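You operate a simulated robot arm through the tools that you are given. There is no shell and no other tool.

You run a simulated robot arm. Do the job below in one go: nothing can be reset, and whatever is moved stays where it is left.

JOB
Crimp the blue lug on to the bare end of the green cable.
Fine: pushed fully on; one stroke of the bench crimper, its orange handle drawn back after; the yellow lug stays.

The check looks at the end state, three seconds after you hand in, the way a careful person would. Anything else that was tipped, shoved, dropped, spilled or broken makes it a failure.

ROBOT AND FRAMES
A 7-joint arm with a fingered hand, fixed in place. Base frame: the origin is on the floor under the middle of its stand, x ahead of it, y to its left, z up; the work surface is at about z = 85. Readings come in cm, rad, newtons and seconds.
It reaches about 116.4 cm from its shoulder. Its first joint turns from -2.897 to 2.897 rad. Payload 4.7 kg.
The tool frame sits at the grasp point between the pads (the TCP): z along the fingers, y along the line on which they close. The tips reach 3.6 cm beyond it. The gripper opens to 12 cm; its body begins 4.2 cm behind the TCP. The gripper is a hand of 5 fingers: y runs from the thumb to the fingers, the wrist lies at [-1.8, -12.2, -21] in the tool frame.
Orientation is that of the tool frame in the base frame, as a unit quaternion [w, x, y, z]. With the fingers straight down and the wrist toward the robot, the tool's x, y and z point along [0, 1, 0], [1, 0, 0] and [0, 0, -1] of the base frame.

CONTROLS
- The arm moves only by the tool move_arm. Its argument "moves" is a list of rows, each a list of 2 entries, a list of its own where there are three numbers: the turn, a rotation vector about the tool's x, y, z in units of 5 degrees (1.0 is 5 degrees), then the shift along the tool's x, y, z in units of 20 mm (1.0 is 20 mm). In form: [[[wx, wy, wz], [x, y, z]], ...]. A call has 1 to 20 rows; each row shifts and turns the commanded pose from where the row before left it, along the tool's axes as they then stand. A call with a number of a shift or a turn outside -1 to 1 is refused whole. Each row takes 0.2 s and may step no farther than 5 cm and 0.15 rad from the row before; otherwise, the whole call is refused. A pose out of reach is approached as far as the arm can. The call stops where the force on the tool passes 40 N (or 10 N more than at its start, if that is more) or the arm is blocked; 0.2 s more then pass. In this call time passes only in rows, and 0.2 s behind the last. It gives the time, the measured TCP pose, the force on the tool (base axes), the opening and the grip force at its end, in the units of the frame above (readings bear some noise), with the torque about the TCP (base axes, N m) and any sound that the robot's microphone picked up, and new pictures: "views" is both (left out), scene, wrist or none.
- Cameras (640 x 400 px; columns grow to the right, rows downward): "scene" is fixed at [39.71, 65.12, 165.24]; the picture's right is [0.21, 0.98, 0.00], its down [0.93, -0.20, -0.32] and it looks along [-0.31, 0.07, -0.95] (base axes); focal length 342 px, centre (320, 200). "wrist" rides on the gripper at [7.3, -9.1, -14.3] in the tool frame; the picture's right is [-0.80, 0.28, -0.53], its down [-0.53, -0.73, 0.42] and it looks along [-0.27, 0.62, 0.74] (tool axes); focal length 234 px, centre (320, 200). There is no depth. A picture from a camera that has moved, and an enlarged one, comes with that camera's place and axes in the base frame and with its lens.
- set_fingers(index, middle, ring, little, thumb_bend, thumb_turn): sets how far each is bent, from 0 (flat) to 1 (curled in); at 0.3 the hand is open as for a grip, at 0.7 the pads meet at the TCP. One left out holds its place. A second passes; each finger stops where it meets its share of the squeeze, and holds until it gets a number again. It is the only way to open and close the hand. It gives what a move gives, with no picture; readings hold the bend of each and the force on index, middle, ring, little, thumb and palm. thumb_turn goes from beside the hand (0) to across from the fingers (1), as for a grip.
- zoom(camera, box): a new picture of the part [left, top, right, bottom] of that camera's present view, enlarged. No time passes.
- finish_job(): hands the job in; it is judged then, once.

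Nothing tells you positions but the pictures and the camera data. Unless the task says otherwise, let go and move clear before handing in.

The tools are called after "Request:" as a command line: name --argument value ..., lists and objects as JSON in quotes. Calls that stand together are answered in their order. move_arm: Moves the arm, as the interface text tells. Its arguments: {"type":"object","properties":{"moves":{"type":"array"},"views":{"type":"string","enum":["both","scene","wrist","none"]}},"required":["moves"]} The other tools are called the same way: set_fingers (index, middle, ring, little, thumb_bend, thumb_turn) moves the fingers one by one; zoom (camera, box) takes an enlarged picture of a part of a camera's view; finish_job () hands the job in.

At the start:

```text
clock: 0.0
tool_pos: [15.66, 53.64, 113.85]
orientation: [0.001, 0.708, 0.706, 0.0]
force: [0.2, 0.0, 0.1]
torque: [0.03, -0.02, 0.0]
finger_gap: 11.96
grip_force: 0.0
shape: jaw
bend: [0.3, 0.3, 0.3, 0.3, 0.3, 0.98]
finger forces: [0.0, 0.1, 0.1, 0.0, 0.0, 0.0]
```

scene: 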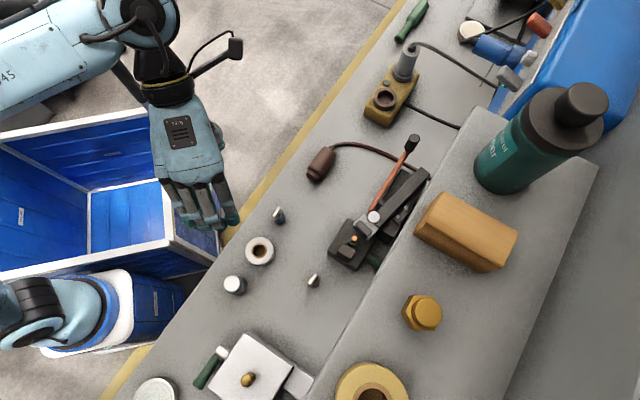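
wrist: 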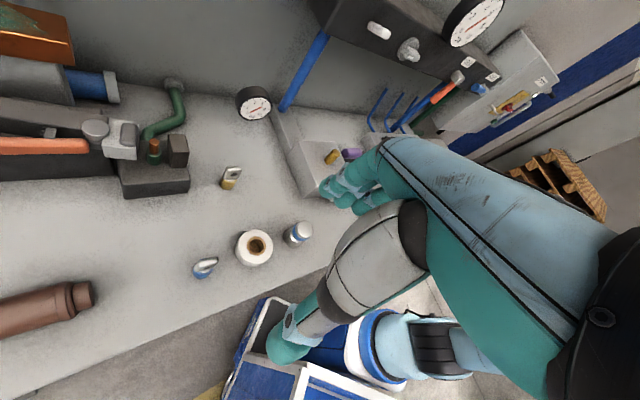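

I see a bench with a crimper (orange handle), a couple of small lugs, and a green cable near it. I'll zoom in to locate things before moving.

Request:
zoom --camera "scene" --box '[220, 120, 460, 300]'

Request:
zoom --camera "wrist" --box '[0, 40, 320, 300]'

Request:
zoom --camera "scene" --box '[320, 150, 440, 280]'

Request:
zoom --camera "scene" --box '[220, 190, 340, 310]'

```text
2.22 times, centred on (340, 210) of scene
camera zoom: at [39.71, 65.12, 165.24], right [0.21, 0.98, 0.0], down [0.93, -0.2, -0.32], along [-0.31, 0.07, -0.95], focal length 761 px, centre (276, 178)
```

zoom: 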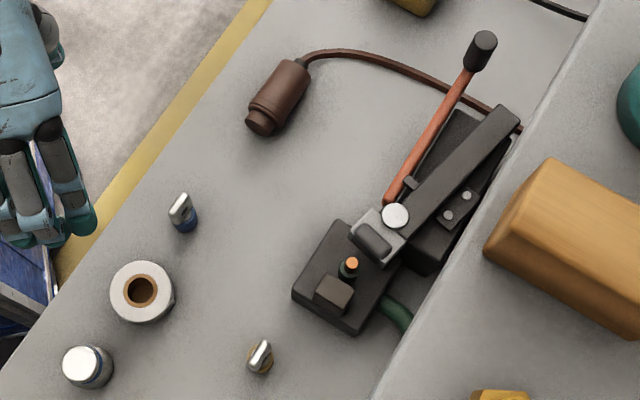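

```text
1.54 times, centred on (160, 170) of wrist
camera zoom: at [6.58, 60.9, 128.18], right [0.28, -0.8, 0.53], down [-0.73, -0.53, -0.42], along [0.62, -0.27, -0.74], focal length 360 px, centre (566, 246)
```

zoom: 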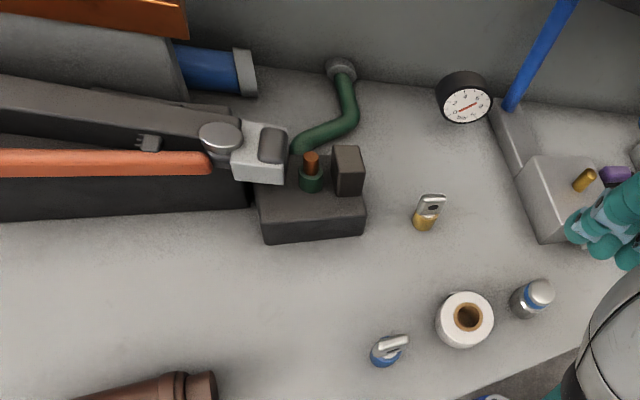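

```text
3.08 times, centred on (380, 215) of scene
camera zoom: at [39.71, 65.12, 165.24], right [0.21, 0.98, 0.0], down [0.93, -0.2, -0.32], along [-0.31, 0.07, -0.95], focal length 1053 px, centre (135, 154)
```

zoom: 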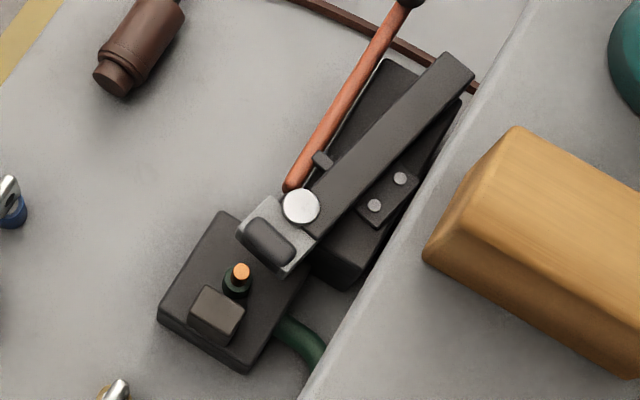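

```text
3.33 times, centred on (280, 250) of scene
camera zoom: at [39.71, 65.12, 165.24], right [0.21, 0.98, 0.0], down [0.93, -0.2, -0.32], along [-0.31, 0.07, -0.95], focal length 1141 px, centre (453, 33)
```

zoom: 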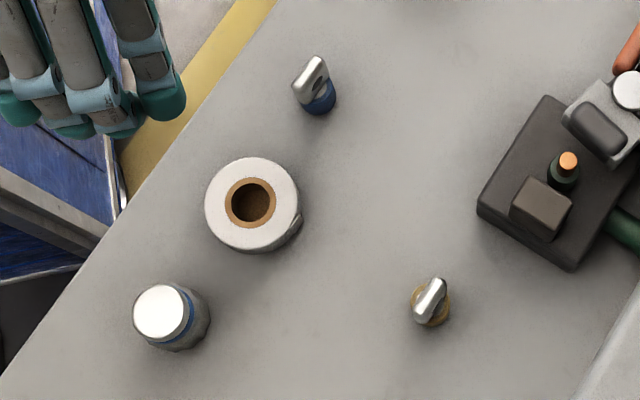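

The blue lug stands upright near (16.5, 60), the cable's bare end is up out of the crimper's base block near (26, 75, 95), and the handle swings away behind it. I'll turn the hand to match the lug's tongue and get a closer view from above it.

Request:
move_arm --moves '[[[0, 0, -0.96], [0, 0, 0]], [[0, 0, -0.96], [0, 0, 0]], [[0, 0, -0.96], [0, 0, 0]], [[0, 0, -0.96], [0, 0, 0]], [[0, 0, -0.96], [0, 0, 0]], [[0, 0, -0.96], [0, 0, 0]], [[0, 0, -0.96], [0, 0, 0]], [[0, 0, -0.96], [0, 0, 0]], [[0, 0, 0], [0.7, 0.85, 0.4]], [[0, 0, 0], [0.7, 0.85, 0.4]], [[0, 0, 0], [0.7, 0.85, 0.4]]]'

```text
clock: 2.4
tool_pos: [17.14, 60.0, 111.44]
orientation: [-0.001, 0.435, 0.9, -0.001]
force: [0.5, 0.0, 0.4]
torque: [0.02, -0.01, 0.04]
finger_gap: 11.97
grip_force: 0.1
shape: jaw
bend: [0.3, 0.3, 0.3, 0.3, 0.3, 0.98]
finger forces: [0.0, 0.1, 0.0, 0.1, 0.1, 0.0]
camera wrist: at [5.66, 60.08, 125.9], right [0.72, -0.46, 0.53], down [-0.24, -0.87, -0.42], along [0.65, 0.18, -0.74], focal length 234 px, centre (320, 200)
```

scene: 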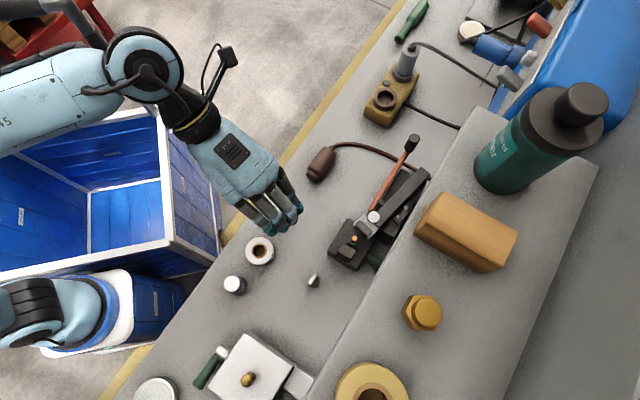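
wrist: 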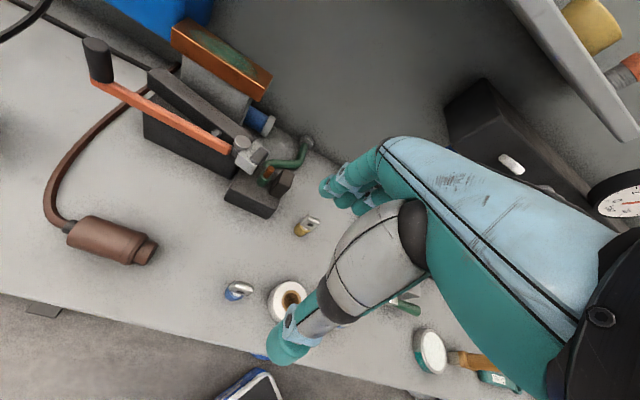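

The hand now faces along the tongue's normal above the lug. I'll zoom in for precise positions of the lug, post, ram and handle.

Request:
zoom --camera "wrist" --box '[200, 130, 340, 310]'

Request:
zoom --camera "wrist" --box '[70, 20, 330, 230]'

Request:
zoom --camera "wrist" --box '[210, 120, 310, 220]'

Request:
zoom --camera "scene" --box '[320, 120, 440, 280]'

```text
2.22 times, centred on (270, 220) of wrist
camera zoom: at [5.66, 60.08, 125.9], right [0.72, -0.46, 0.53], down [-0.24, -0.87, -0.42], along [0.65, 0.18, -0.74], focal length 520 px, centre (431, 156)
```

zoom: 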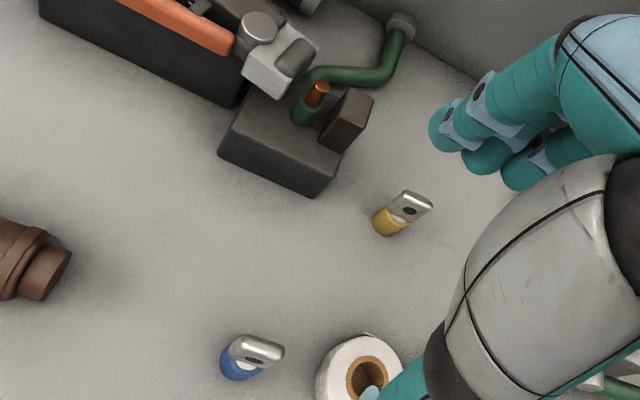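

```text
1.90 times, centred on (200, 125) of wrist
camera zoom: at [5.66, 60.08, 125.9], right [0.72, -0.46, 0.53], down [-0.24, -0.87, -0.42], along [0.65, 0.18, -0.74], focal length 446 px, centre (549, 343)
```

zoom: 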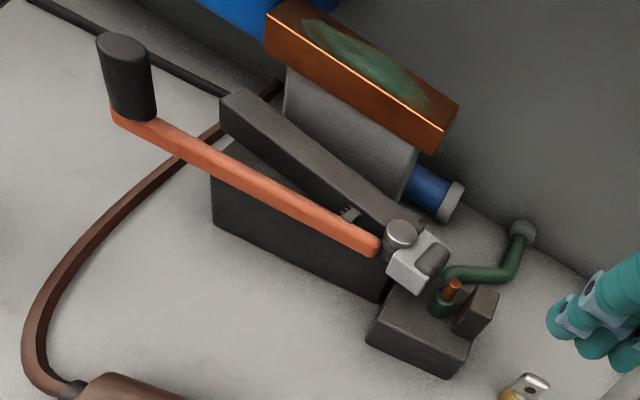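

```text
4.00 times, centred on (260, 170) of wrist
camera zoom: at [5.66, 60.08, 125.9], right [0.72, -0.46, 0.53], down [-0.24, -0.87, -0.42], along [0.65, 0.18, -0.74], focal length 937 px, centre (560, 320)
```

zoom: 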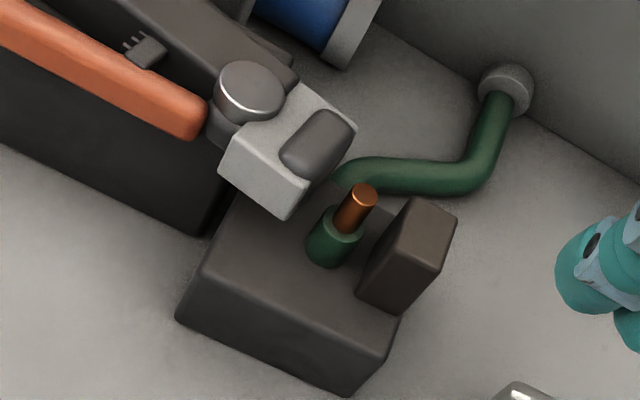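

```text
2.50 times, centred on (380, 200) of scene
camera zoom: at [39.71, 65.12, 165.24], right [0.21, 0.98, 0.0], down [0.93, -0.2, -0.32], along [-0.31, 0.07, -0.95], focal length 856 px, centre (170, 200)
```

zoom: 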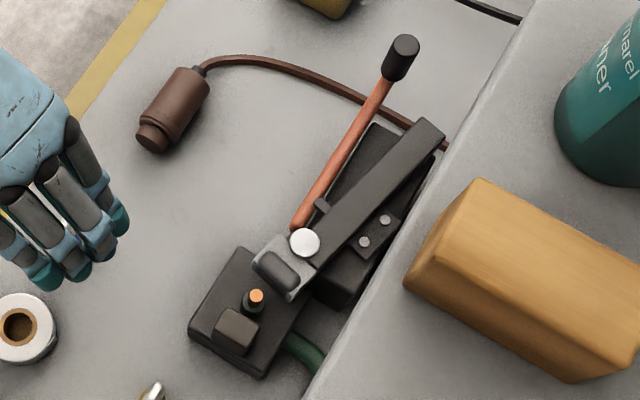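

Both views agree that the bare copper tip is at about (26.4, 75.2, 95.2), with insulation starting near z 92.7. I'll lower over the blue lug for a closer look at its tongue's orientation and height.

Request:
move_arm --moves '[[[0, 0, 0], [0, 0, 0.8]], [[0, 0, 0], [0, 0, 0.8]], [[0, 0, 0], [0, 0, 0.8]], [[0, 0, 0], [0, 0, 0.8]]]'

Request:
zoom --camera "wrist" --box '[210, 190, 350, 340]'

Request:
zoom --camera "scene" --box '[240, 170, 340, 270]'

```text
clock: 3.4
tool_pos: [17.03, 60.05, 105.1]
orientation: [0.0, 0.435, 0.9, 0.0]
force: [0.0, 0.1, 0.4]
torque: [0.0, -0.01, 0.02]
finger_gap: 11.97
grip_force: 0.0
shape: jaw
bend: [0.3, 0.3, 0.3, 0.3, 0.3, 0.98]
finger forces: [0.1, 0.0, 0.1, 0.0, 0.0, 0.0]
camera wrist: at [5.52, 60.11, 119.51], right [0.72, -0.46, 0.52], down [-0.24, -0.87, -0.42], along [0.65, 0.18, -0.74], focal length 234 px, centre (320, 200)
```

scene: 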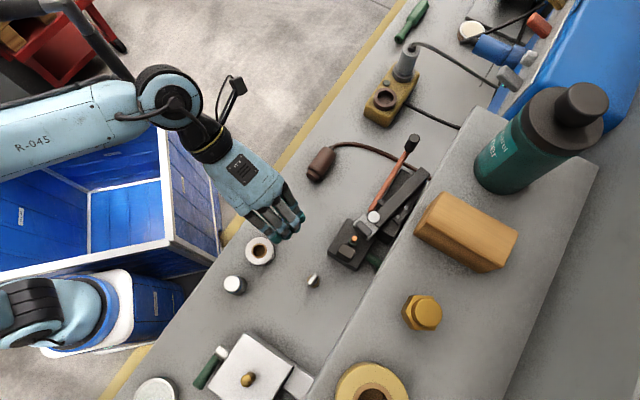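
wrist: 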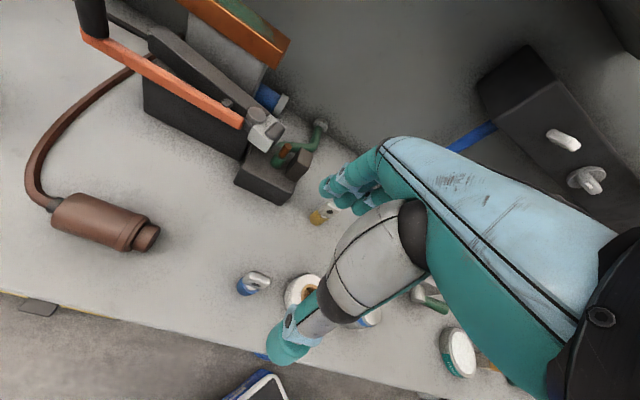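

```text
2.67 times, centred on (280, 265) of wrist
camera zoom: at [5.52, 60.11, 119.51], right [0.72, -0.46, 0.52], down [-0.24, -0.87, -0.42], along [0.65, 0.18, -0.74], focal length 624 px, centre (427, 27)
```

zoom: 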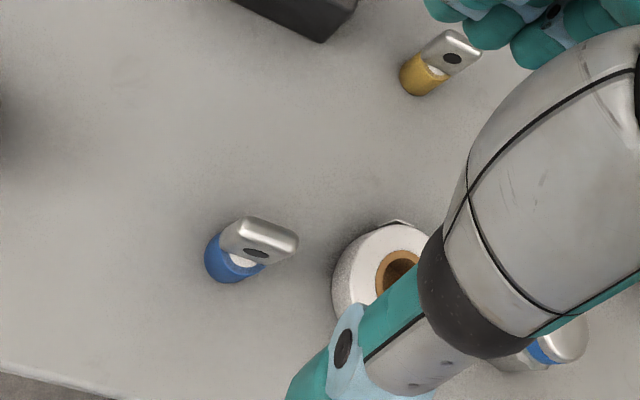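

```text
4.00 times, centred on (290, 220) of scene
camera zoom: at [39.71, 65.12, 165.24], right [0.21, 0.98, 0.0], down [0.93, -0.2, -0.32], along [-0.31, 0.07, -0.95], focal length 1369 px, centre (440, 120)
```

zoom: 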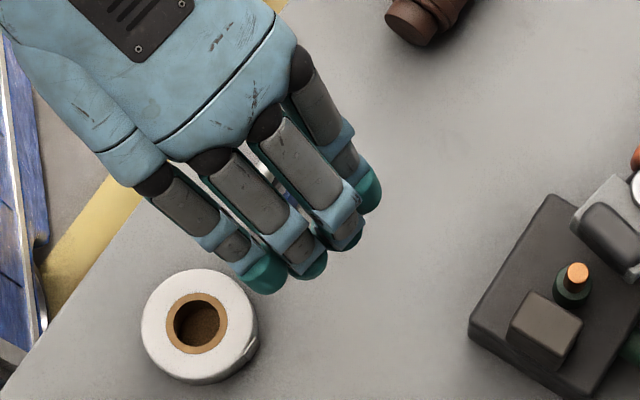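

The tongue top is at about (16.3, 60.2, 91.8), with its flat faces turned near 45°, and the lug is about 6.8 cm tall. Before gripping, I'll test closing the hand in the air to see how far the fingertips reach.

Request:
set_fingers --index 0.6 --middle 0.6 --ring 0.6 --little 0.6 --thumb_bend 0.6

Request:
zoom --camera "wrist" --box '[200, 100, 440, 400]'

Request:
zoom --camera "scene" --box '[220, 150, 340, 270]'

```text
clock: 4.4
tool_pos: [17.12, 60.12, 105.04]
orientation: [0.0, 0.435, 0.9, 0.0]
force: [0.1, -0.6, -0.5]
torque: [0.01, 0.01, -0.02]
finger_gap: 3.38
grip_force: 0.0
shape: fingers
bend: [0.6, 0.6, 0.6, 0.6, 0.6, 0.98]
finger forces: [0.0, 0.0, 0.1, 0.1, 0.1, 0.1]
```

```text
1.33 times, centred on (320, 250) of wrist
camera zoom: at [5.52, 60.12, 119.5], right [0.72, -0.46, 0.53], down [-0.24, -0.87, -0.42], along [0.65, 0.18, -0.74], focal length 312 px, centre (320, 133)
```

zoom: 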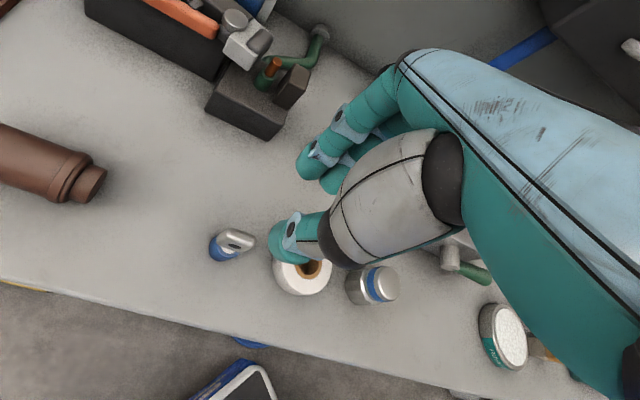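

```text
3.33 times, centred on (280, 210) of scene
camera zoom: at [39.71, 65.12, 165.24], right [0.21, 0.98, 0.0], down [0.93, -0.2, -0.32], along [-0.31, 0.07, -0.95], focal length 1141 px, centre (453, 167)
```

zoom: 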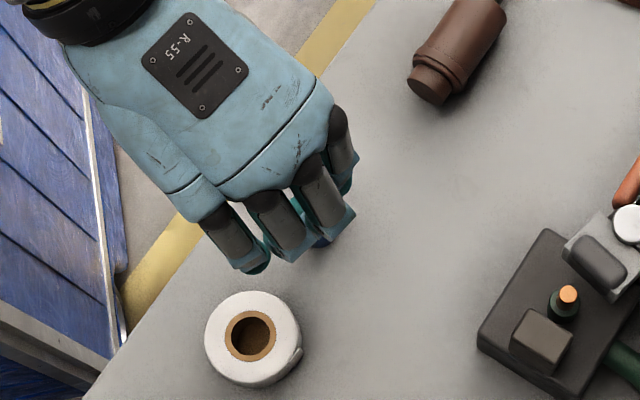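

At bend 0.6 the gap is 3.4 cm, and the index and middle fingers oppose the thumb at the grasp point. I'll test curling ring and little out of the way with a near-closed pinch.

Request:
set_fingers --index 0.67 --middle 0.67 --ring 1.0 --little 1.0 --thumb_bend 0.67

Request:
zoom --camera "wrist" --box '[220, 130, 400, 330]'

Request:
zoom --camera "scene" --box '[220, 150, 340, 270]'

```text
clock: 5.4
tool_pos: [17.04, 60.08, 105.13]
orientation: [0.0, 0.435, 0.9, 0.0]
force: [0.6, 0.4, -0.8]
torque: [0.05, -0.03, 0.01]
finger_gap: 1.31
grip_force: 0.0
shape: fingers
bend: [0.67, 0.67, 1.0, 1.0, 0.67, 0.98]
finger forces: [0.1, 0.0, 0.0, 0.1, 0.0, 0.0]
```

```text
2.00 times, centred on (310, 230) of wrist
camera zoom: at [5.52, 60.12, 119.5], right [0.72, -0.46, 0.53], down [-0.24, -0.87, -0.42], along [0.65, 0.18, -0.74], focal length 468 px, centre (340, 140)
```

zoom: 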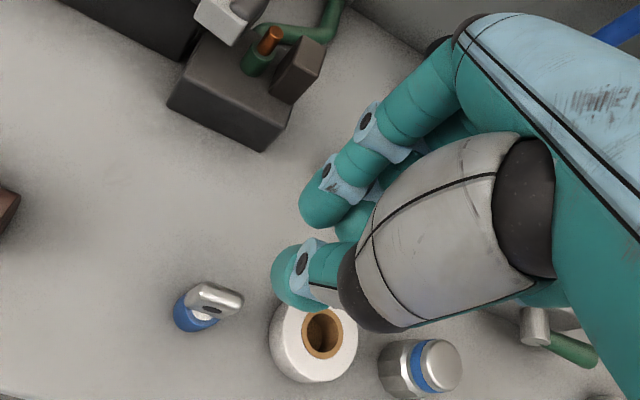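

```text
3.33 times, centred on (280, 210) of scene
camera zoom: at [39.71, 65.12, 165.24], right [0.21, 0.98, 0.0], down [0.93, -0.2, -0.32], along [-0.31, 0.07, -0.95], focal length 1141 px, centre (453, 167)
```

zoom: 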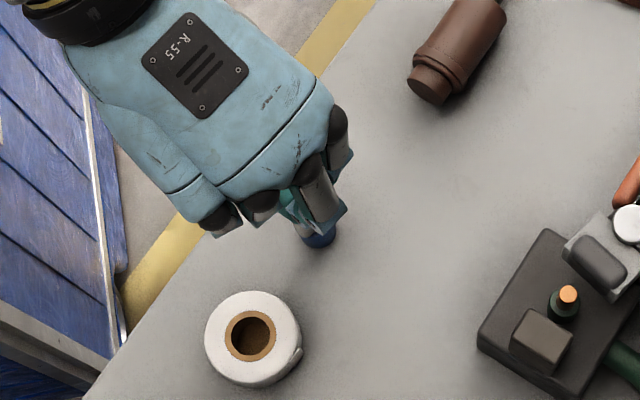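

Tips converge inward, so a tip pinch on the tongue should work with index, middle and thumb. I'll open those three part way, align over the lug and descend until the tips are just above the tongue.

Request:
set_fingers --index 0.48 --middle 0.48 --ring 1.0 --little 1.0 --thumb_bend 0.48

Request:
move_arm --moves '[[[0, 0, -1], [0, 0, 0]], [[0, 0, 0], [0.3, -0.23, 0]], [[0, 0, 0], [0, 0, 0.9]], [[0, 0, 0], [0, 0, 0.9]], [[0, 0, 0], [0, 0, 0.9]], [[0, 0, 0], [0, 0, 0.9]], [[0, 0, 0], [0, 0, 0.9]]]'

Request:
zoom --camera "wrist" --box '[230, 130, 390, 310]'

Request:
zoom --camera "scene" --box '[220, 150, 340, 270]'

```text
clock: 6.4
tool_pos: [17.0, 60.03, 104.98]
orientation: [0.0, 0.436, 0.9, 0.0]
force: [-0.9, 0.7, 0.6]
torque: [-0.02, 0.02, -0.02]
finger_gap: 6.88
grip_force: 0.0
shape: fingers
bend: [0.48, 0.48, 1.0, 1.0, 0.48, 0.98]
finger forces: [0.0, 0.0, 0.1, 0.0, 0.1, 0.1]
```

```text
clock: 8.0
tool_pos: [16.14, 60.06, 96.02]
orientation: [0.0, 0.395, 0.919, 0.0]
force: [0.3, -0.1, 0.1]
torque: [0.01, 0.03, -0.02]
finger_gap: 6.86
grip_force: 0.0
shape: fingers
bend: [0.48, 0.48, 1.0, 1.0, 0.48, 0.98]
finger forces: [0.1, 0.0, 0.0, 0.0, 0.1, 0.1]
camera wrist: at [4.67, 59.08, 110.41], right [0.76, -0.39, 0.52], down [-0.17, -0.89, -0.42], along [0.63, 0.23, -0.74], focal length 234 px, centre (320, 200)
```

scene: 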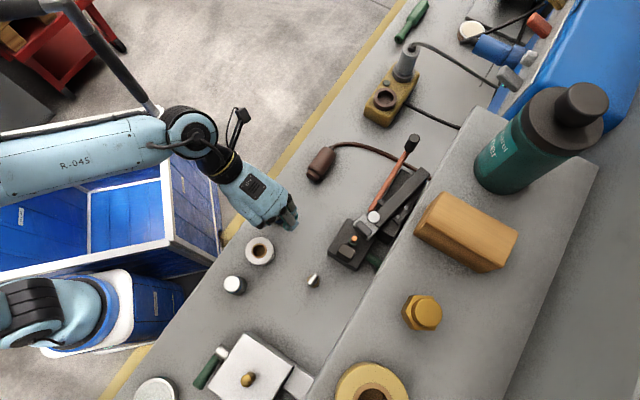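
wrist: 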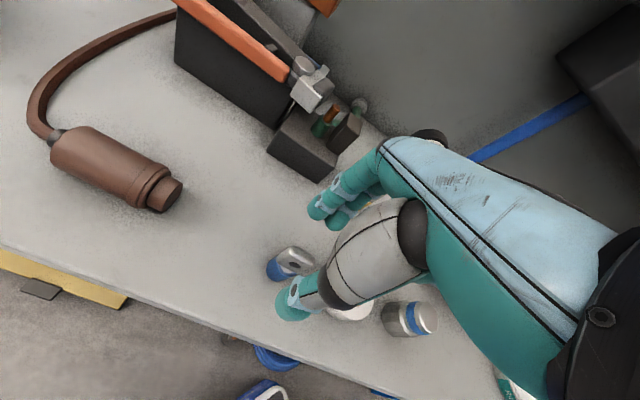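

```text
2.22 times, centred on (310, 220) of wrist
camera zoom: at [4.67, 59.08, 110.41], right [0.76, -0.39, 0.52], down [-0.17, -0.89, -0.42], along [0.63, 0.23, -0.74], focal length 520 px, centre (342, 156)
```

zoom: 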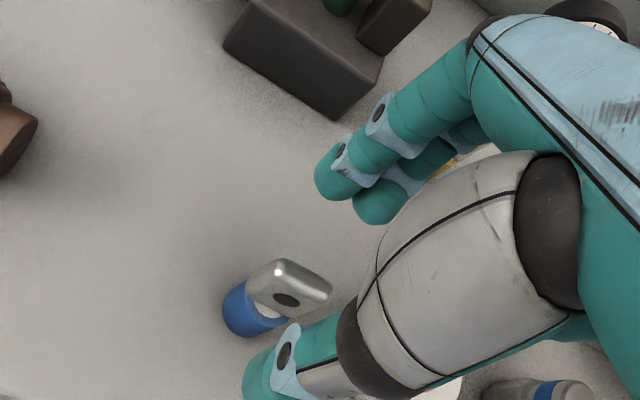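

```text
3.33 times, centred on (280, 210) of scene
camera zoom: at [39.71, 65.12, 165.24], right [0.21, 0.98, 0.0], down [0.93, -0.2, -0.32], along [-0.31, 0.07, -0.95], focal length 1141 px, centre (453, 167)
```

zoom: 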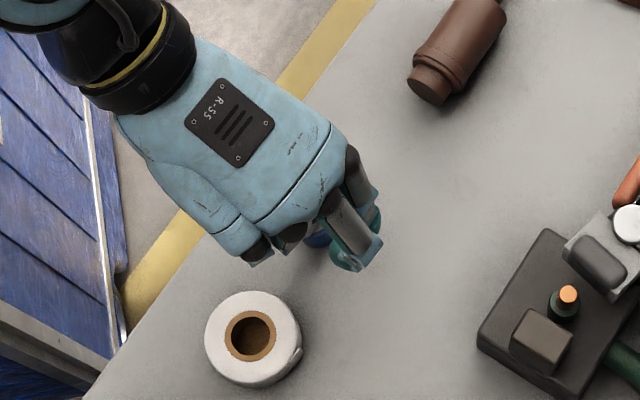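

The tongue is centred between thumb and fingers (within about 2 mm) and squared to them. I'll descend 2.6 cm and pinch it with index, middle and thumb.

Request:
move_arm --moves '[[[0, 0, 0], [0.05, 0.02, 0.65]], [[0, 0, 0], [0, 0, 0.65]]]'

Request:
zoom --camera "wrist" --box '[230, 150, 390, 330]'

```text
clock: 8.6
tool_pos: [16.22, 60.22, 93.34]
orientation: [0.0, 0.396, 0.918, 0.0]
force: [0.6, 0.0, 0.2]
torque: [-0.02, -0.02, 0.03]
finger_gap: 6.87
grip_force: 0.0
shape: fingers
bend: [0.48, 0.48, 1.0, 1.0, 0.48, 0.98]
finger forces: [0.1, 0.0, 0.0, 0.0, 0.0, 0.0]
camera wrist: at [4.69, 59.27, 107.77], right [0.76, -0.39, 0.52], down [-0.17, -0.89, -0.43], along [0.63, 0.23, -0.74], focal length 234 px, centre (320, 200)
```

scene: 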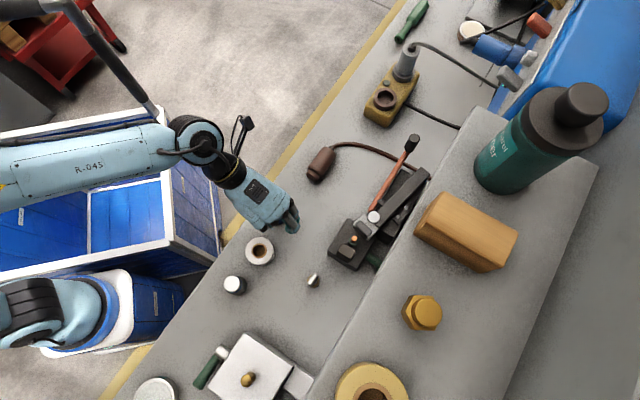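
wrist: 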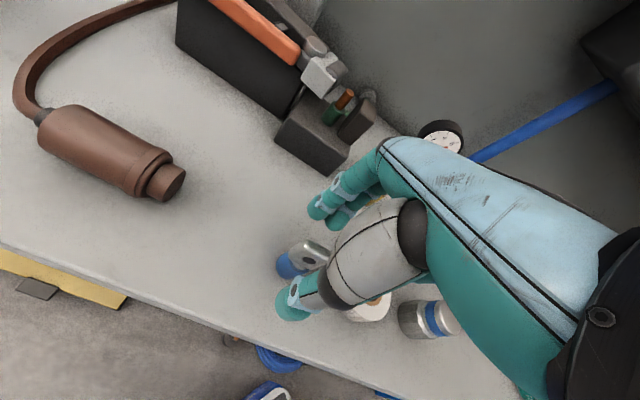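

```text
2.22 times, centred on (310, 240) of wrist
camera zoom: at [4.69, 59.27, 107.77], right [0.76, -0.39, 0.52], down [-0.17, -0.89, -0.43], along [0.63, 0.23, -0.74], focal length 520 px, centre (342, 111)
```

zoom: 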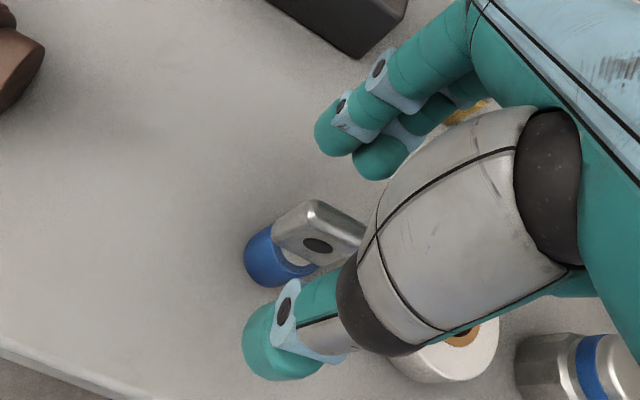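

The tongue sits between the pads with its top about 1.5 cm below the grasp point. Closing thumb, index and middle now.

Request:
set_fingers --index 0.72 --middle 0.72 --thumb_bend 0.72

Request:
zoom --camera "wrist" --box '[230, 150, 390, 330]'

Request:
zoom --camera "scene" --box '[240, 170, 340, 270]'

```text
clock: 9.6
tool_pos: [16.05, 60.2, 93.4]
orientation: [0.0, 0.396, 0.918, 0.0]
force: [0.4, 0.5, 0.9]
torque: [0.01, -0.03, 0.0]
finger_gap: 1.06
grip_force: 7.3
shape: fingers
bend: [0.71, 0.71, 1.0, 1.0, 0.68, 0.97]
finger forces: [5.6, 1.5, 0.0, 0.1, 7.4, 0.0]
```

```text
2.22 times, centred on (310, 240) of wrist
camera zoom: at [4.68, 59.27, 107.74], right [0.76, -0.39, 0.53], down [-0.17, -0.89, -0.42], along [0.63, 0.23, -0.74], focal length 520 px, centre (342, 111)
```

zoom: 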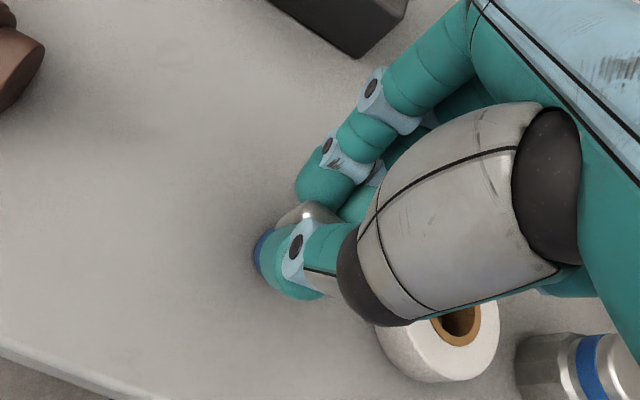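

```text
4.00 times, centred on (290, 220) of scene
camera zoom: at [39.71, 65.12, 165.24], right [0.21, 0.98, 0.0], down [0.93, -0.2, -0.32], along [-0.31, 0.07, -0.95], focal length 1369 px, centre (440, 120)
```

zoom: 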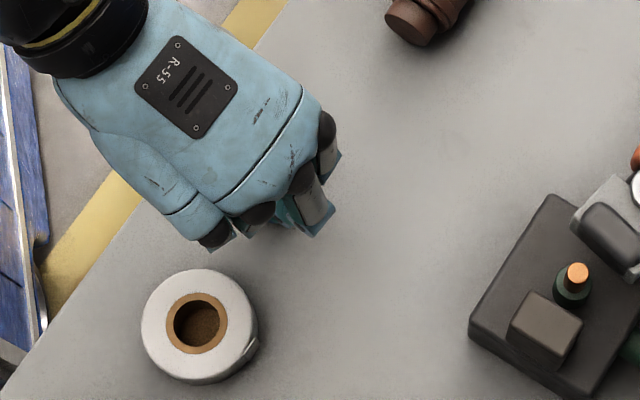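

The lug is pinched with about 7 N, mostly on index and thumb. I'll squeeze a bit more for a firmer hold before lifting.

Request:
set_fingers --index 0.8 --middle 0.8 --thumb_bend 0.8

Request:
zoom --camera "wrist" --box '[230, 150, 390, 330]'

```text
clock: 10.6
tool_pos: [16.21, 60.22, 93.3]
orientation: [0.0, 0.396, 0.918, 0.0]
force: [-0.1, -0.4, -0.7]
torque: [0.01, 0.01, -0.01]
finger_gap: 0.91
grip_force: 12.9
shape: fingers
bend: [0.73, 0.8, 1.0, 1.0, 0.73, 0.97]
finger forces: [13.0, 0.1, 0.1, 0.0, 12.9, 0.0]
```

```text
2.22 times, centred on (310, 240) of wrist
camera zoom: at [4.68, 59.27, 107.75], right [0.76, -0.39, 0.53], down [-0.17, -0.89, -0.42], along [0.63, 0.23, -0.74], focal length 520 px, centre (342, 111)
```

zoom: 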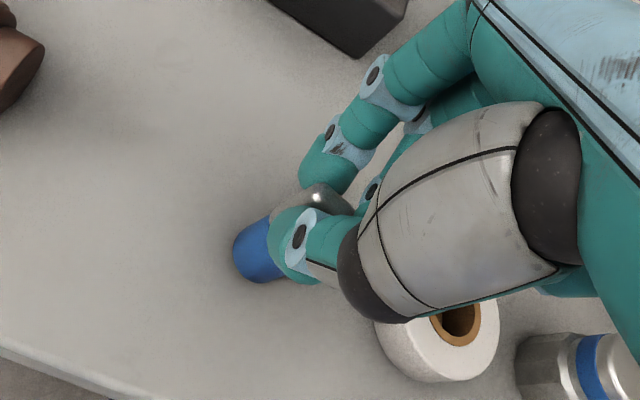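

The middle finger has slid past the tongue and the lug may have tilted slightly. I'll look closer before doing anything.

Request:
zoom --camera "wrist" --box '[270, 190, 350, 270]'

Request:
zoom --camera "scene" --box '[270, 190, 320, 240]'

```text
5.00 times, centred on (310, 230) of wrist
camera zoom: at [4.68, 59.27, 107.75], right [0.76, -0.39, 0.53], down [-0.17, -0.89, -0.42], along [0.63, 0.23, -0.74], focal length 1171 px, centre (370, 50)
```

zoom: 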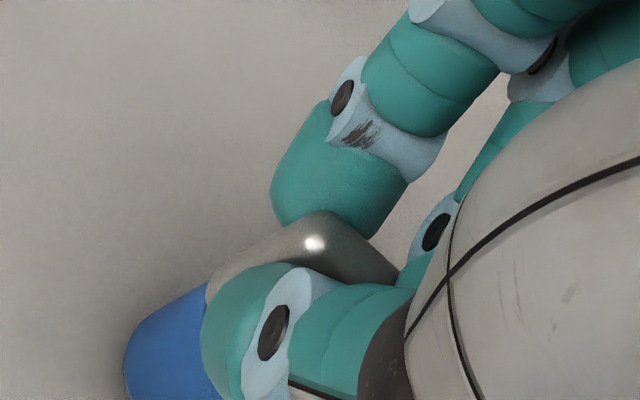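

```text
8.00 times, centred on (295, 215) of scene
camera zoom: at [39.71, 65.12, 165.24], right [0.21, 0.98, 0.0], down [0.93, -0.2, -0.32], along [-0.31, 0.07, -0.95], focal length 2739 px, centre (520, 80)
```

zoom: 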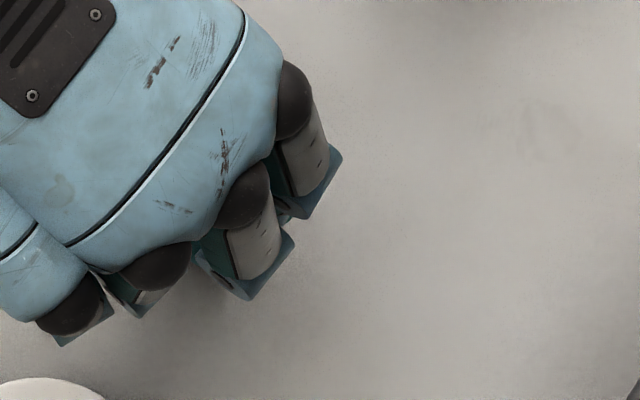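

The lug shifted only a few millimetres, but the thumb really opposes the index, and the middle finger yawed the tongue. I'll back the middle finger off while the pinch holds, then re-grip centred on index and thumb.

Request:
set_fingers --middle 0.5

Request:
zoom --camera "wrist" --box '[260, 170, 360, 280]'

```text
clock: 11.6
tool_pos: [16.12, 60.27, 93.24]
orientation: [0.0, 0.395, 0.919, -0.001]
force: [-0.2, 0.6, 0.0]
torque: [0.01, -0.03, 0.01]
finger_gap: 1.07
grip_force: 25.0
shape: fingers
bend: [0.72, 0.76, 1.0, 1.0, 0.75, 1.0]
finger forces: [24.1, 16.3, 0.0, 0.0, 9.4, 0.1]
```

```text
3.64 times, centred on (310, 225) of wrist
camera zoom: at [4.68, 59.27, 107.74], right [0.76, -0.39, 0.53], down [-0.17, -0.89, -0.42], along [0.63, 0.23, -0.74], focal length 852 px, centre (356, 109)
```

zoom: 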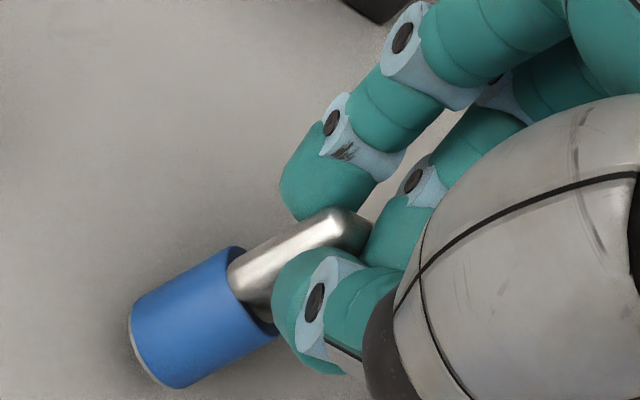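

Opening the middle finger hooked the tongue and swung the barrel, though the three-digit hold is now firm (25 N). I'll lift it straight up a little to see its exact attitude in the hand.

Request:
move_arm --moves '[[[0, 0, 0], [0, 0, -0.6]], [[0, 0, 0], [0, 0, -0.8]], [[0, 0, 0], [0, 0, -0.8]], [[0, 0, 0], [0, 0, -0.8]]]'

Request:
zoom --camera "wrist" --box '[250, 170, 350, 280]'

Request:
zoom --camera "scene" --box '[250, 180, 320, 250]'

```text
clock: 12.6
tool_pos: [16.09, 60.38, 99.42]
orientation: [-0.001, 0.395, 0.919, 0.001]
force: [0.2, 0.6, -0.1]
torque: [-0.01, 0.01, 0.02]
finger_gap: 1.03
grip_force: 24.4
shape: fingers
bend: [0.72, 0.76, 1.0, 1.0, 0.75, 1.0]
finger forces: [24.1, 15.9, 0.0, 0.1, 9.8, 0.0]
camera wrist: at [4.67, 59.37, 113.79], right [0.76, -0.39, 0.53], down [-0.17, -0.89, -0.42], along [0.63, 0.23, -0.74], focal length 234 px, centre (320, 200)
```

scene: 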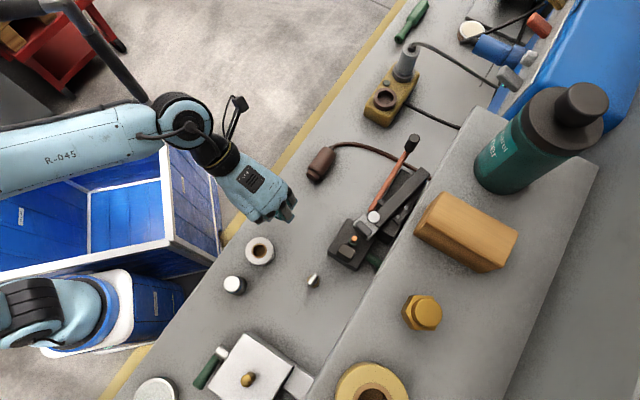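
wrist: 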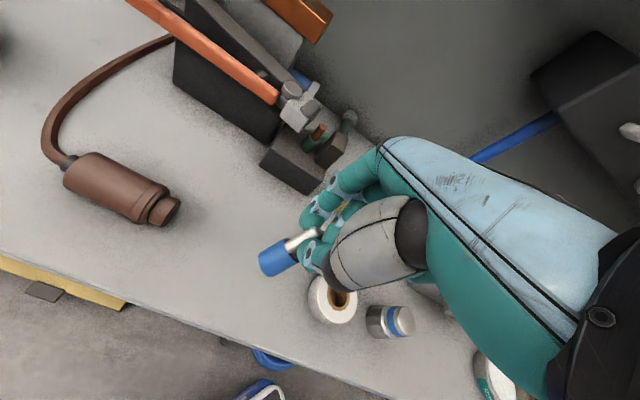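

```text
3.64 times, centred on (300, 225) of wrist
camera zoom: at [4.67, 59.37, 113.79], right [0.76, -0.39, 0.53], down [-0.17, -0.89, -0.42], along [0.63, 0.23, -0.74], focal length 852 px, centre (393, 109)
```

zoom: 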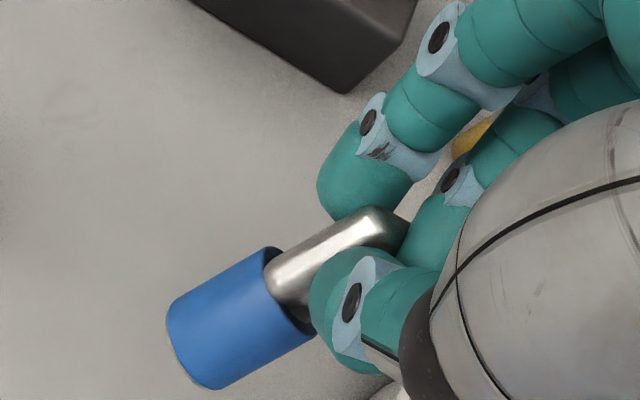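

```text
5.71 times, centred on (285, 215) of scene
camera zoom: at [39.71, 65.12, 165.24], right [0.21, 0.98, 0.0], down [0.93, -0.2, -0.32], along [-0.31, 0.07, -0.95], focal length 1956 px, centre (520, 114)
```

zoom: 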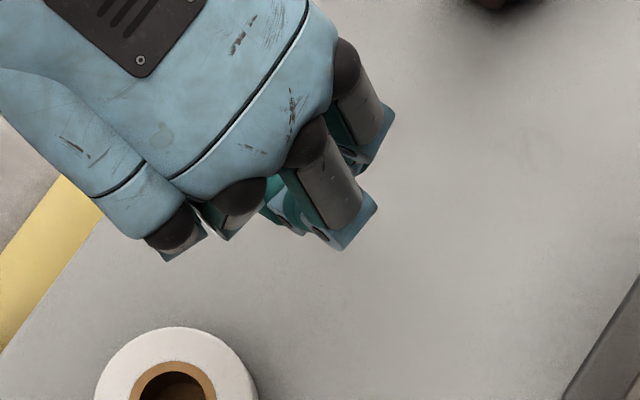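

The lug is held clear of the bench but tilted towards the thumb side. I'll zoom tight on it to measure its axis in the hand so I can tilt the hand to stand it upright again.

Request:
zoom --camera "wrist" --box '[250, 210, 330, 290]'

Request:
zoom --camera "wrist" --box '[280, 185, 340, 245]'

```text
5.00 times, centred on (290, 250) of wrist
camera zoom: at [4.67, 59.37, 113.79], right [0.76, -0.39, 0.53], down [-0.17, -0.89, -0.42], along [0.63, 0.23, -0.74], focal length 1171 px, centre (470, -50)
```

zoom: 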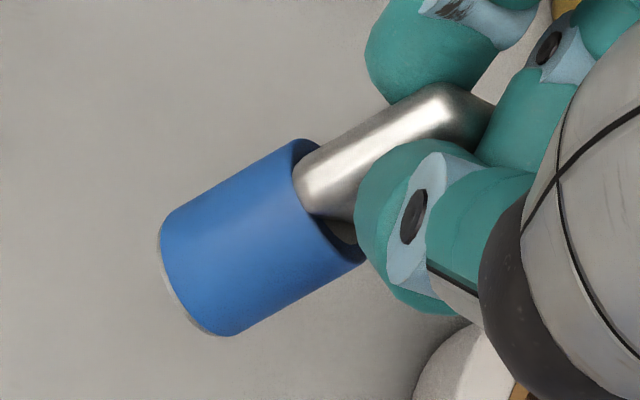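

```text
6.67 times, centred on (310, 215) of wrist
camera zoom: at [4.67, 59.37, 113.79], right [0.76, -0.39, 0.53], down [-0.17, -0.89, -0.42], along [0.63, 0.23, -0.74], focal length 1561 px, centre (387, 100)
```

zoom: 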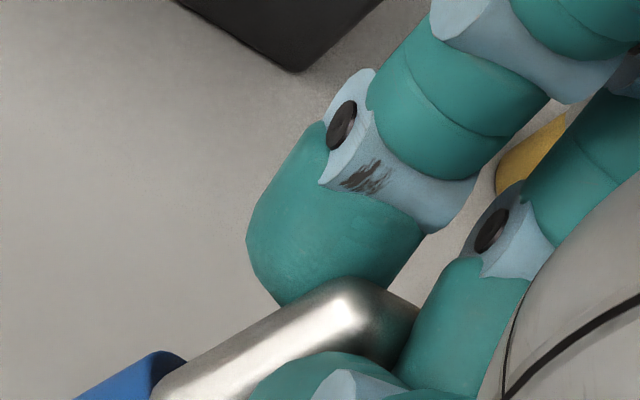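

I measure the lug's axis in the hand at about 39° off the finger direction, towards the thumb. I'll tilt the hand by that amount so the lug becomes vertical, still in the air.

Request:
move_arm --moves '[[[-0.796, -0.56, 0], [0, 0, 0]], [[-0.796, -0.56, 0], [0, 0, 0]], [[-0.796, -0.56, 0], [0, 0, 0]], [[-0.796, -0.56, 0], [0, 0, 0]], [[-0.796, -0.56, 0], [0, 0, 0]], [[-0.796, -0.56, 0], [0, 0, 0]], [[-0.796, -0.56, 0], [0, 0, 0]], [[-0.796, -0.56, 0], [0, 0, 0]]]'

Request:
zoom --camera "wrist" --box '[240, 180, 350, 290]'

Request:
zoom --camera "scene" --box '[240, 170, 340, 260]'

```text
clock: 14.4
tool_pos: [16.26, 60.29, 99.5]
orientation: [0.285, 0.373, 0.866, 0.175]
force: [0.2, 0.6, 0.1]
torque: [0.02, 0.02, 0.0]
finger_gap: 1.08
grip_force: 24.5
shape: fingers
bend: [0.72, 0.76, 1.0, 1.0, 0.75, 1.0]
finger forces: [24.2, 15.2, 0.0, 0.0, 10.3, 0.0]
camera wrist: at [-1.66, 58.36, 103.27], right [0.28, -0.46, 0.84], down [0.16, -0.84, -0.51], along [0.95, 0.28, -0.16], focal length 234 px, centre (320, 200)
```

scene: 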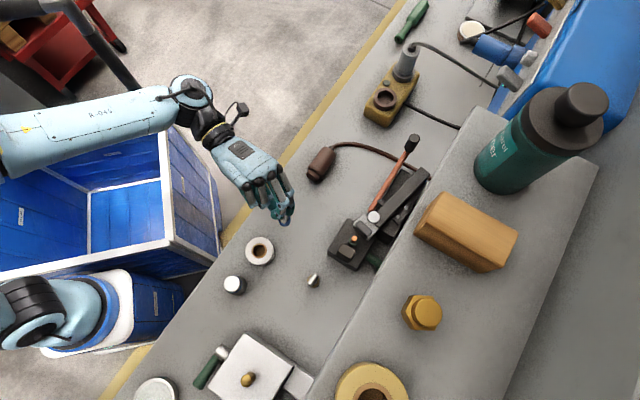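
wrist: 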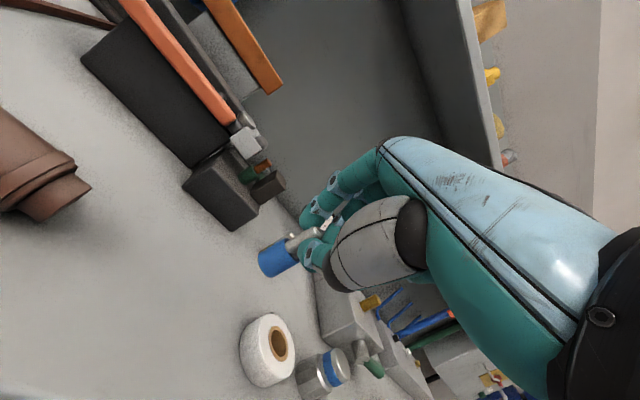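

```text
3.64 times, centred on (295, 235) of wrist
camera zoom: at [-1.66, 58.36, 103.27], right [0.28, -0.46, 0.84], down [0.16, -0.84, -0.51], along [0.95, 0.28, -0.16], focal length 852 px, centre (411, 73)
```

zoom: 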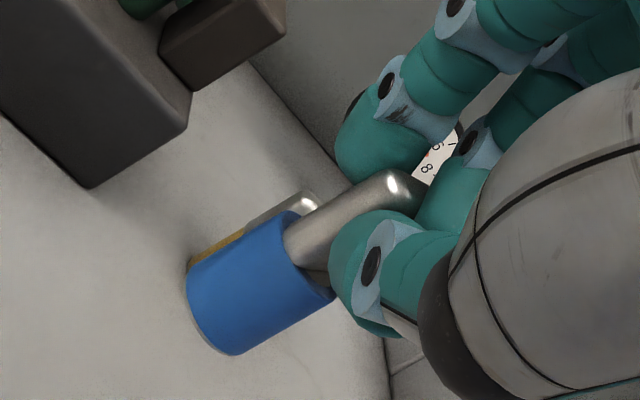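

```text
4.44 times, centred on (290, 215) of scene
camera zoom: at [39.71, 65.12, 165.24], right [0.21, 0.98, 0.0], down [0.93, -0.2, -0.32], along [-0.31, 0.07, -0.95], focal length 1522 px, centre (453, 133)
```

zoom: 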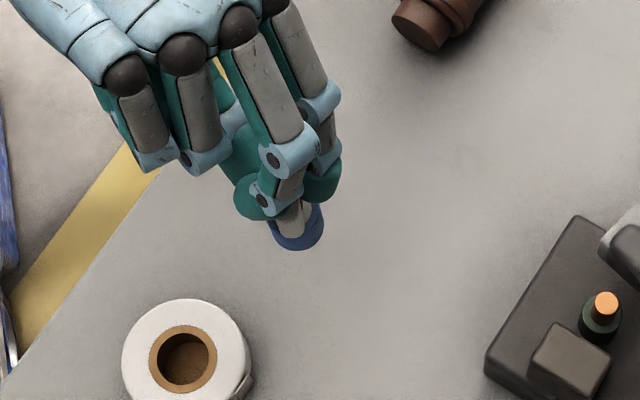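

The blue lug now hangs vertical (parallel to the standing yellow lug, and round from the scene camera), its bottom near (18.9, 61.7, 92). I'll lower it to just above a clear patch of bench.

Request:
move_arm --moves '[[[0, 0, 0], [0.289, -0.41, 0.622]], [[0, 0, 0], [0.289, -0.41, 0.622]], [[0, 0, 0], [0.289, -0.41, 0.622]], [[0, 0, 0], [0.217, -0.308, 0.467]]]'

Request:
zoom --camera "wrist" --box '[240, 180, 350, 290]'

Request:
zoom --camera "scene" --box '[240, 170, 340, 260]'

```text
clock: 15.4
tool_pos: [16.16, 60.33, 93.44]
orientation: [0.283, 0.372, 0.867, 0.174]
force: [-1.0, 0.3, 0.0]
torque: [-0.02, 0.02, -0.03]
finger_gap: 1.05
grip_force: 24.4
shape: fingers
bend: [0.72, 0.76, 1.0, 1.0, 0.75, 1.0]
finger forces: [24.2, 15.1, 0.0, 0.0, 10.3, 0.0]
camera wrist: at [-1.73, 58.38, 97.28], right [0.28, -0.46, 0.84], down [0.16, -0.84, -0.51], along [0.95, 0.28, -0.16], focal length 234 px, centre (320, 200)
```

scene: 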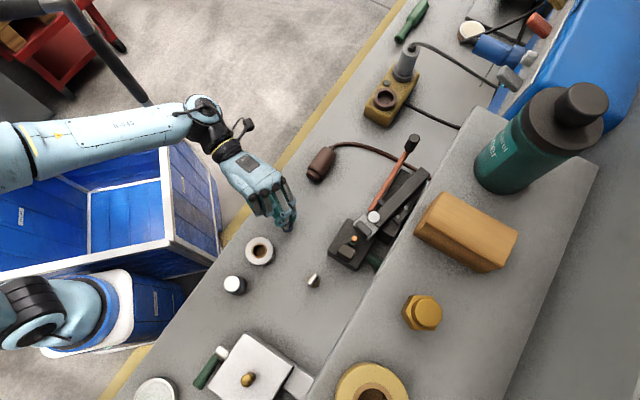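
wrist: 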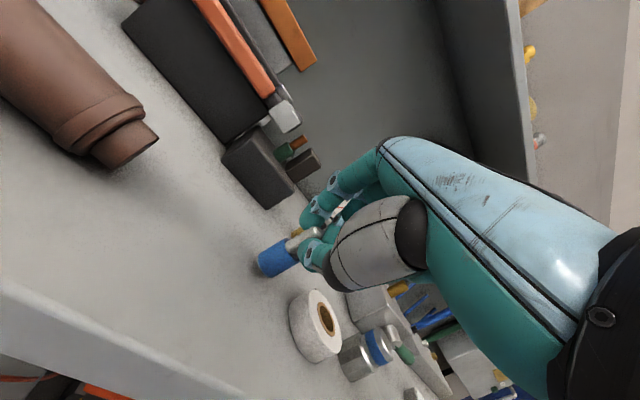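

```text
3.64 times, centred on (295, 235) of wrist
camera zoom: at [-1.73, 58.38, 97.28], right [0.28, -0.46, 0.84], down [0.16, -0.84, -0.51], along [0.95, 0.28, -0.16], focal length 852 px, centre (411, 73)
```

zoom: 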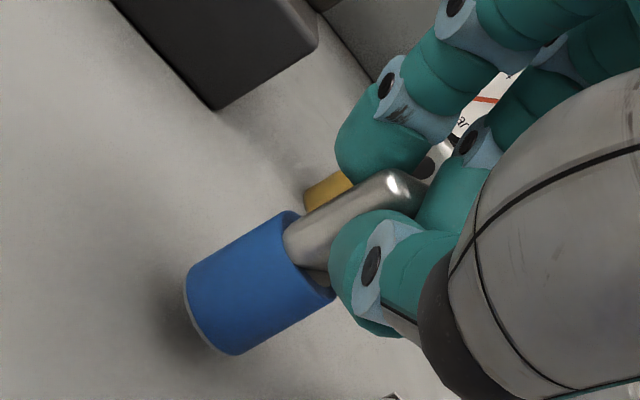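

```text
4.44 times, centred on (290, 215) of scene
camera zoom: at [39.71, 65.12, 165.24], right [0.21, 0.98, 0.0], down [0.93, -0.2, -0.32], along [-0.31, 0.07, -0.95], focal length 1522 px, centre (453, 133)
```

zoom: 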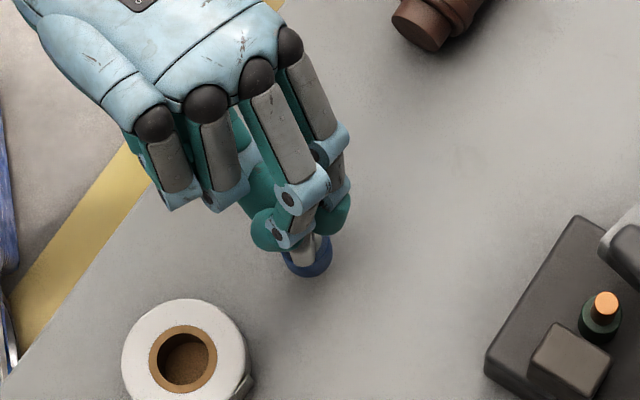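

The lug's foot is about a centimetre above the bench, judging by its shadow. I'll creep down in 2 mm steps and watch the force.

Request:
move_arm --moves '[[[0, 0, 0], [0.036, -0.051, 0.078]], [[0, 0, 0], [0.036, -0.051, 0.078]], [[0, 0, 0], [0.036, -0.051, 0.078]]]' --views "none"

Request:
zoom --camera "wrist" --box '[240, 180, 350, 290]'

```text
clock: 16.2
tool_pos: [16.19, 60.29, 92.94]
orientation: [0.283, 0.373, 0.866, 0.174]
force: [0.5, 0.6, -0.3]
torque: [0.01, 0.02, 0.02]
finger_gap: 1.06
grip_force: 24.8
shape: fingers
bend: [0.72, 0.76, 1.0, 1.0, 0.75, 1.0]
finger forces: [24.1, 15.0, 0.0, 0.0, 10.4, 0.0]
```

```text
3.64 times, centred on (295, 235) of wrist
camera zoom: at [-1.67, 58.48, 96.76], right [0.28, -0.46, 0.84], down [0.16, -0.84, -0.52], along [0.95, 0.28, -0.16], focal length 852 px, centre (411, 73)
```

zoom: 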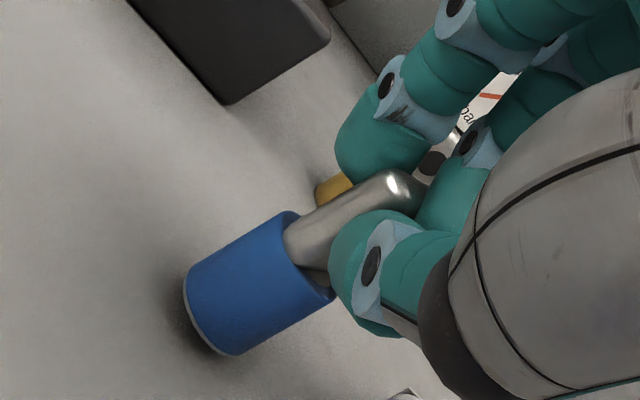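

No contact yet; the shadow is closing in on the rim. Continuing down gently.

Request:
move_arm --moves '[[[0, 0, 0], [0.036, -0.051, 0.078]], [[0, 0, 0], [0.018, -0.026, 0.039]]]' --views "none"

Request:
zoom --camera "wrist" --box '[240, 180, 350, 290]'

```text
clock: 16.8
tool_pos: [16.2, 60.23, 92.65]
orientation: [0.284, 0.373, 0.866, 0.175]
force: [0.1, -0.9, -0.4]
torque: [-0.02, -0.01, 0.0]
finger_gap: 1.08
grip_force: 25.3
shape: fingers
bend: [0.72, 0.76, 1.0, 1.0, 0.75, 1.0]
finger forces: [24.2, 15.0, 0.1, 0.1, 10.3, 0.0]
```

```text
3.64 times, centred on (295, 235) of wrist
camera zoom: at [-1.65, 58.43, 96.4], right [0.28, -0.46, 0.84], down [0.16, -0.84, -0.51], along [0.95, 0.28, -0.16], focal length 852 px, centre (411, 73)
```

zoom: 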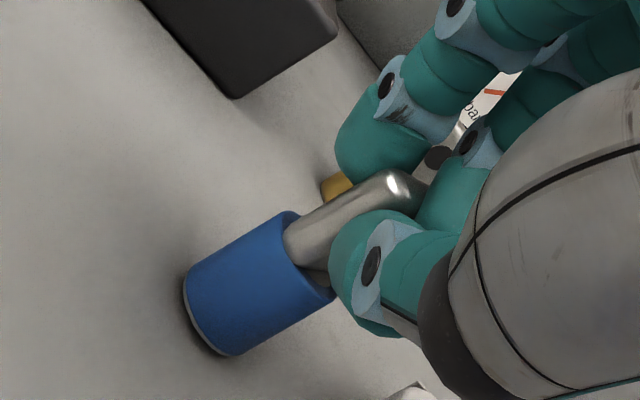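

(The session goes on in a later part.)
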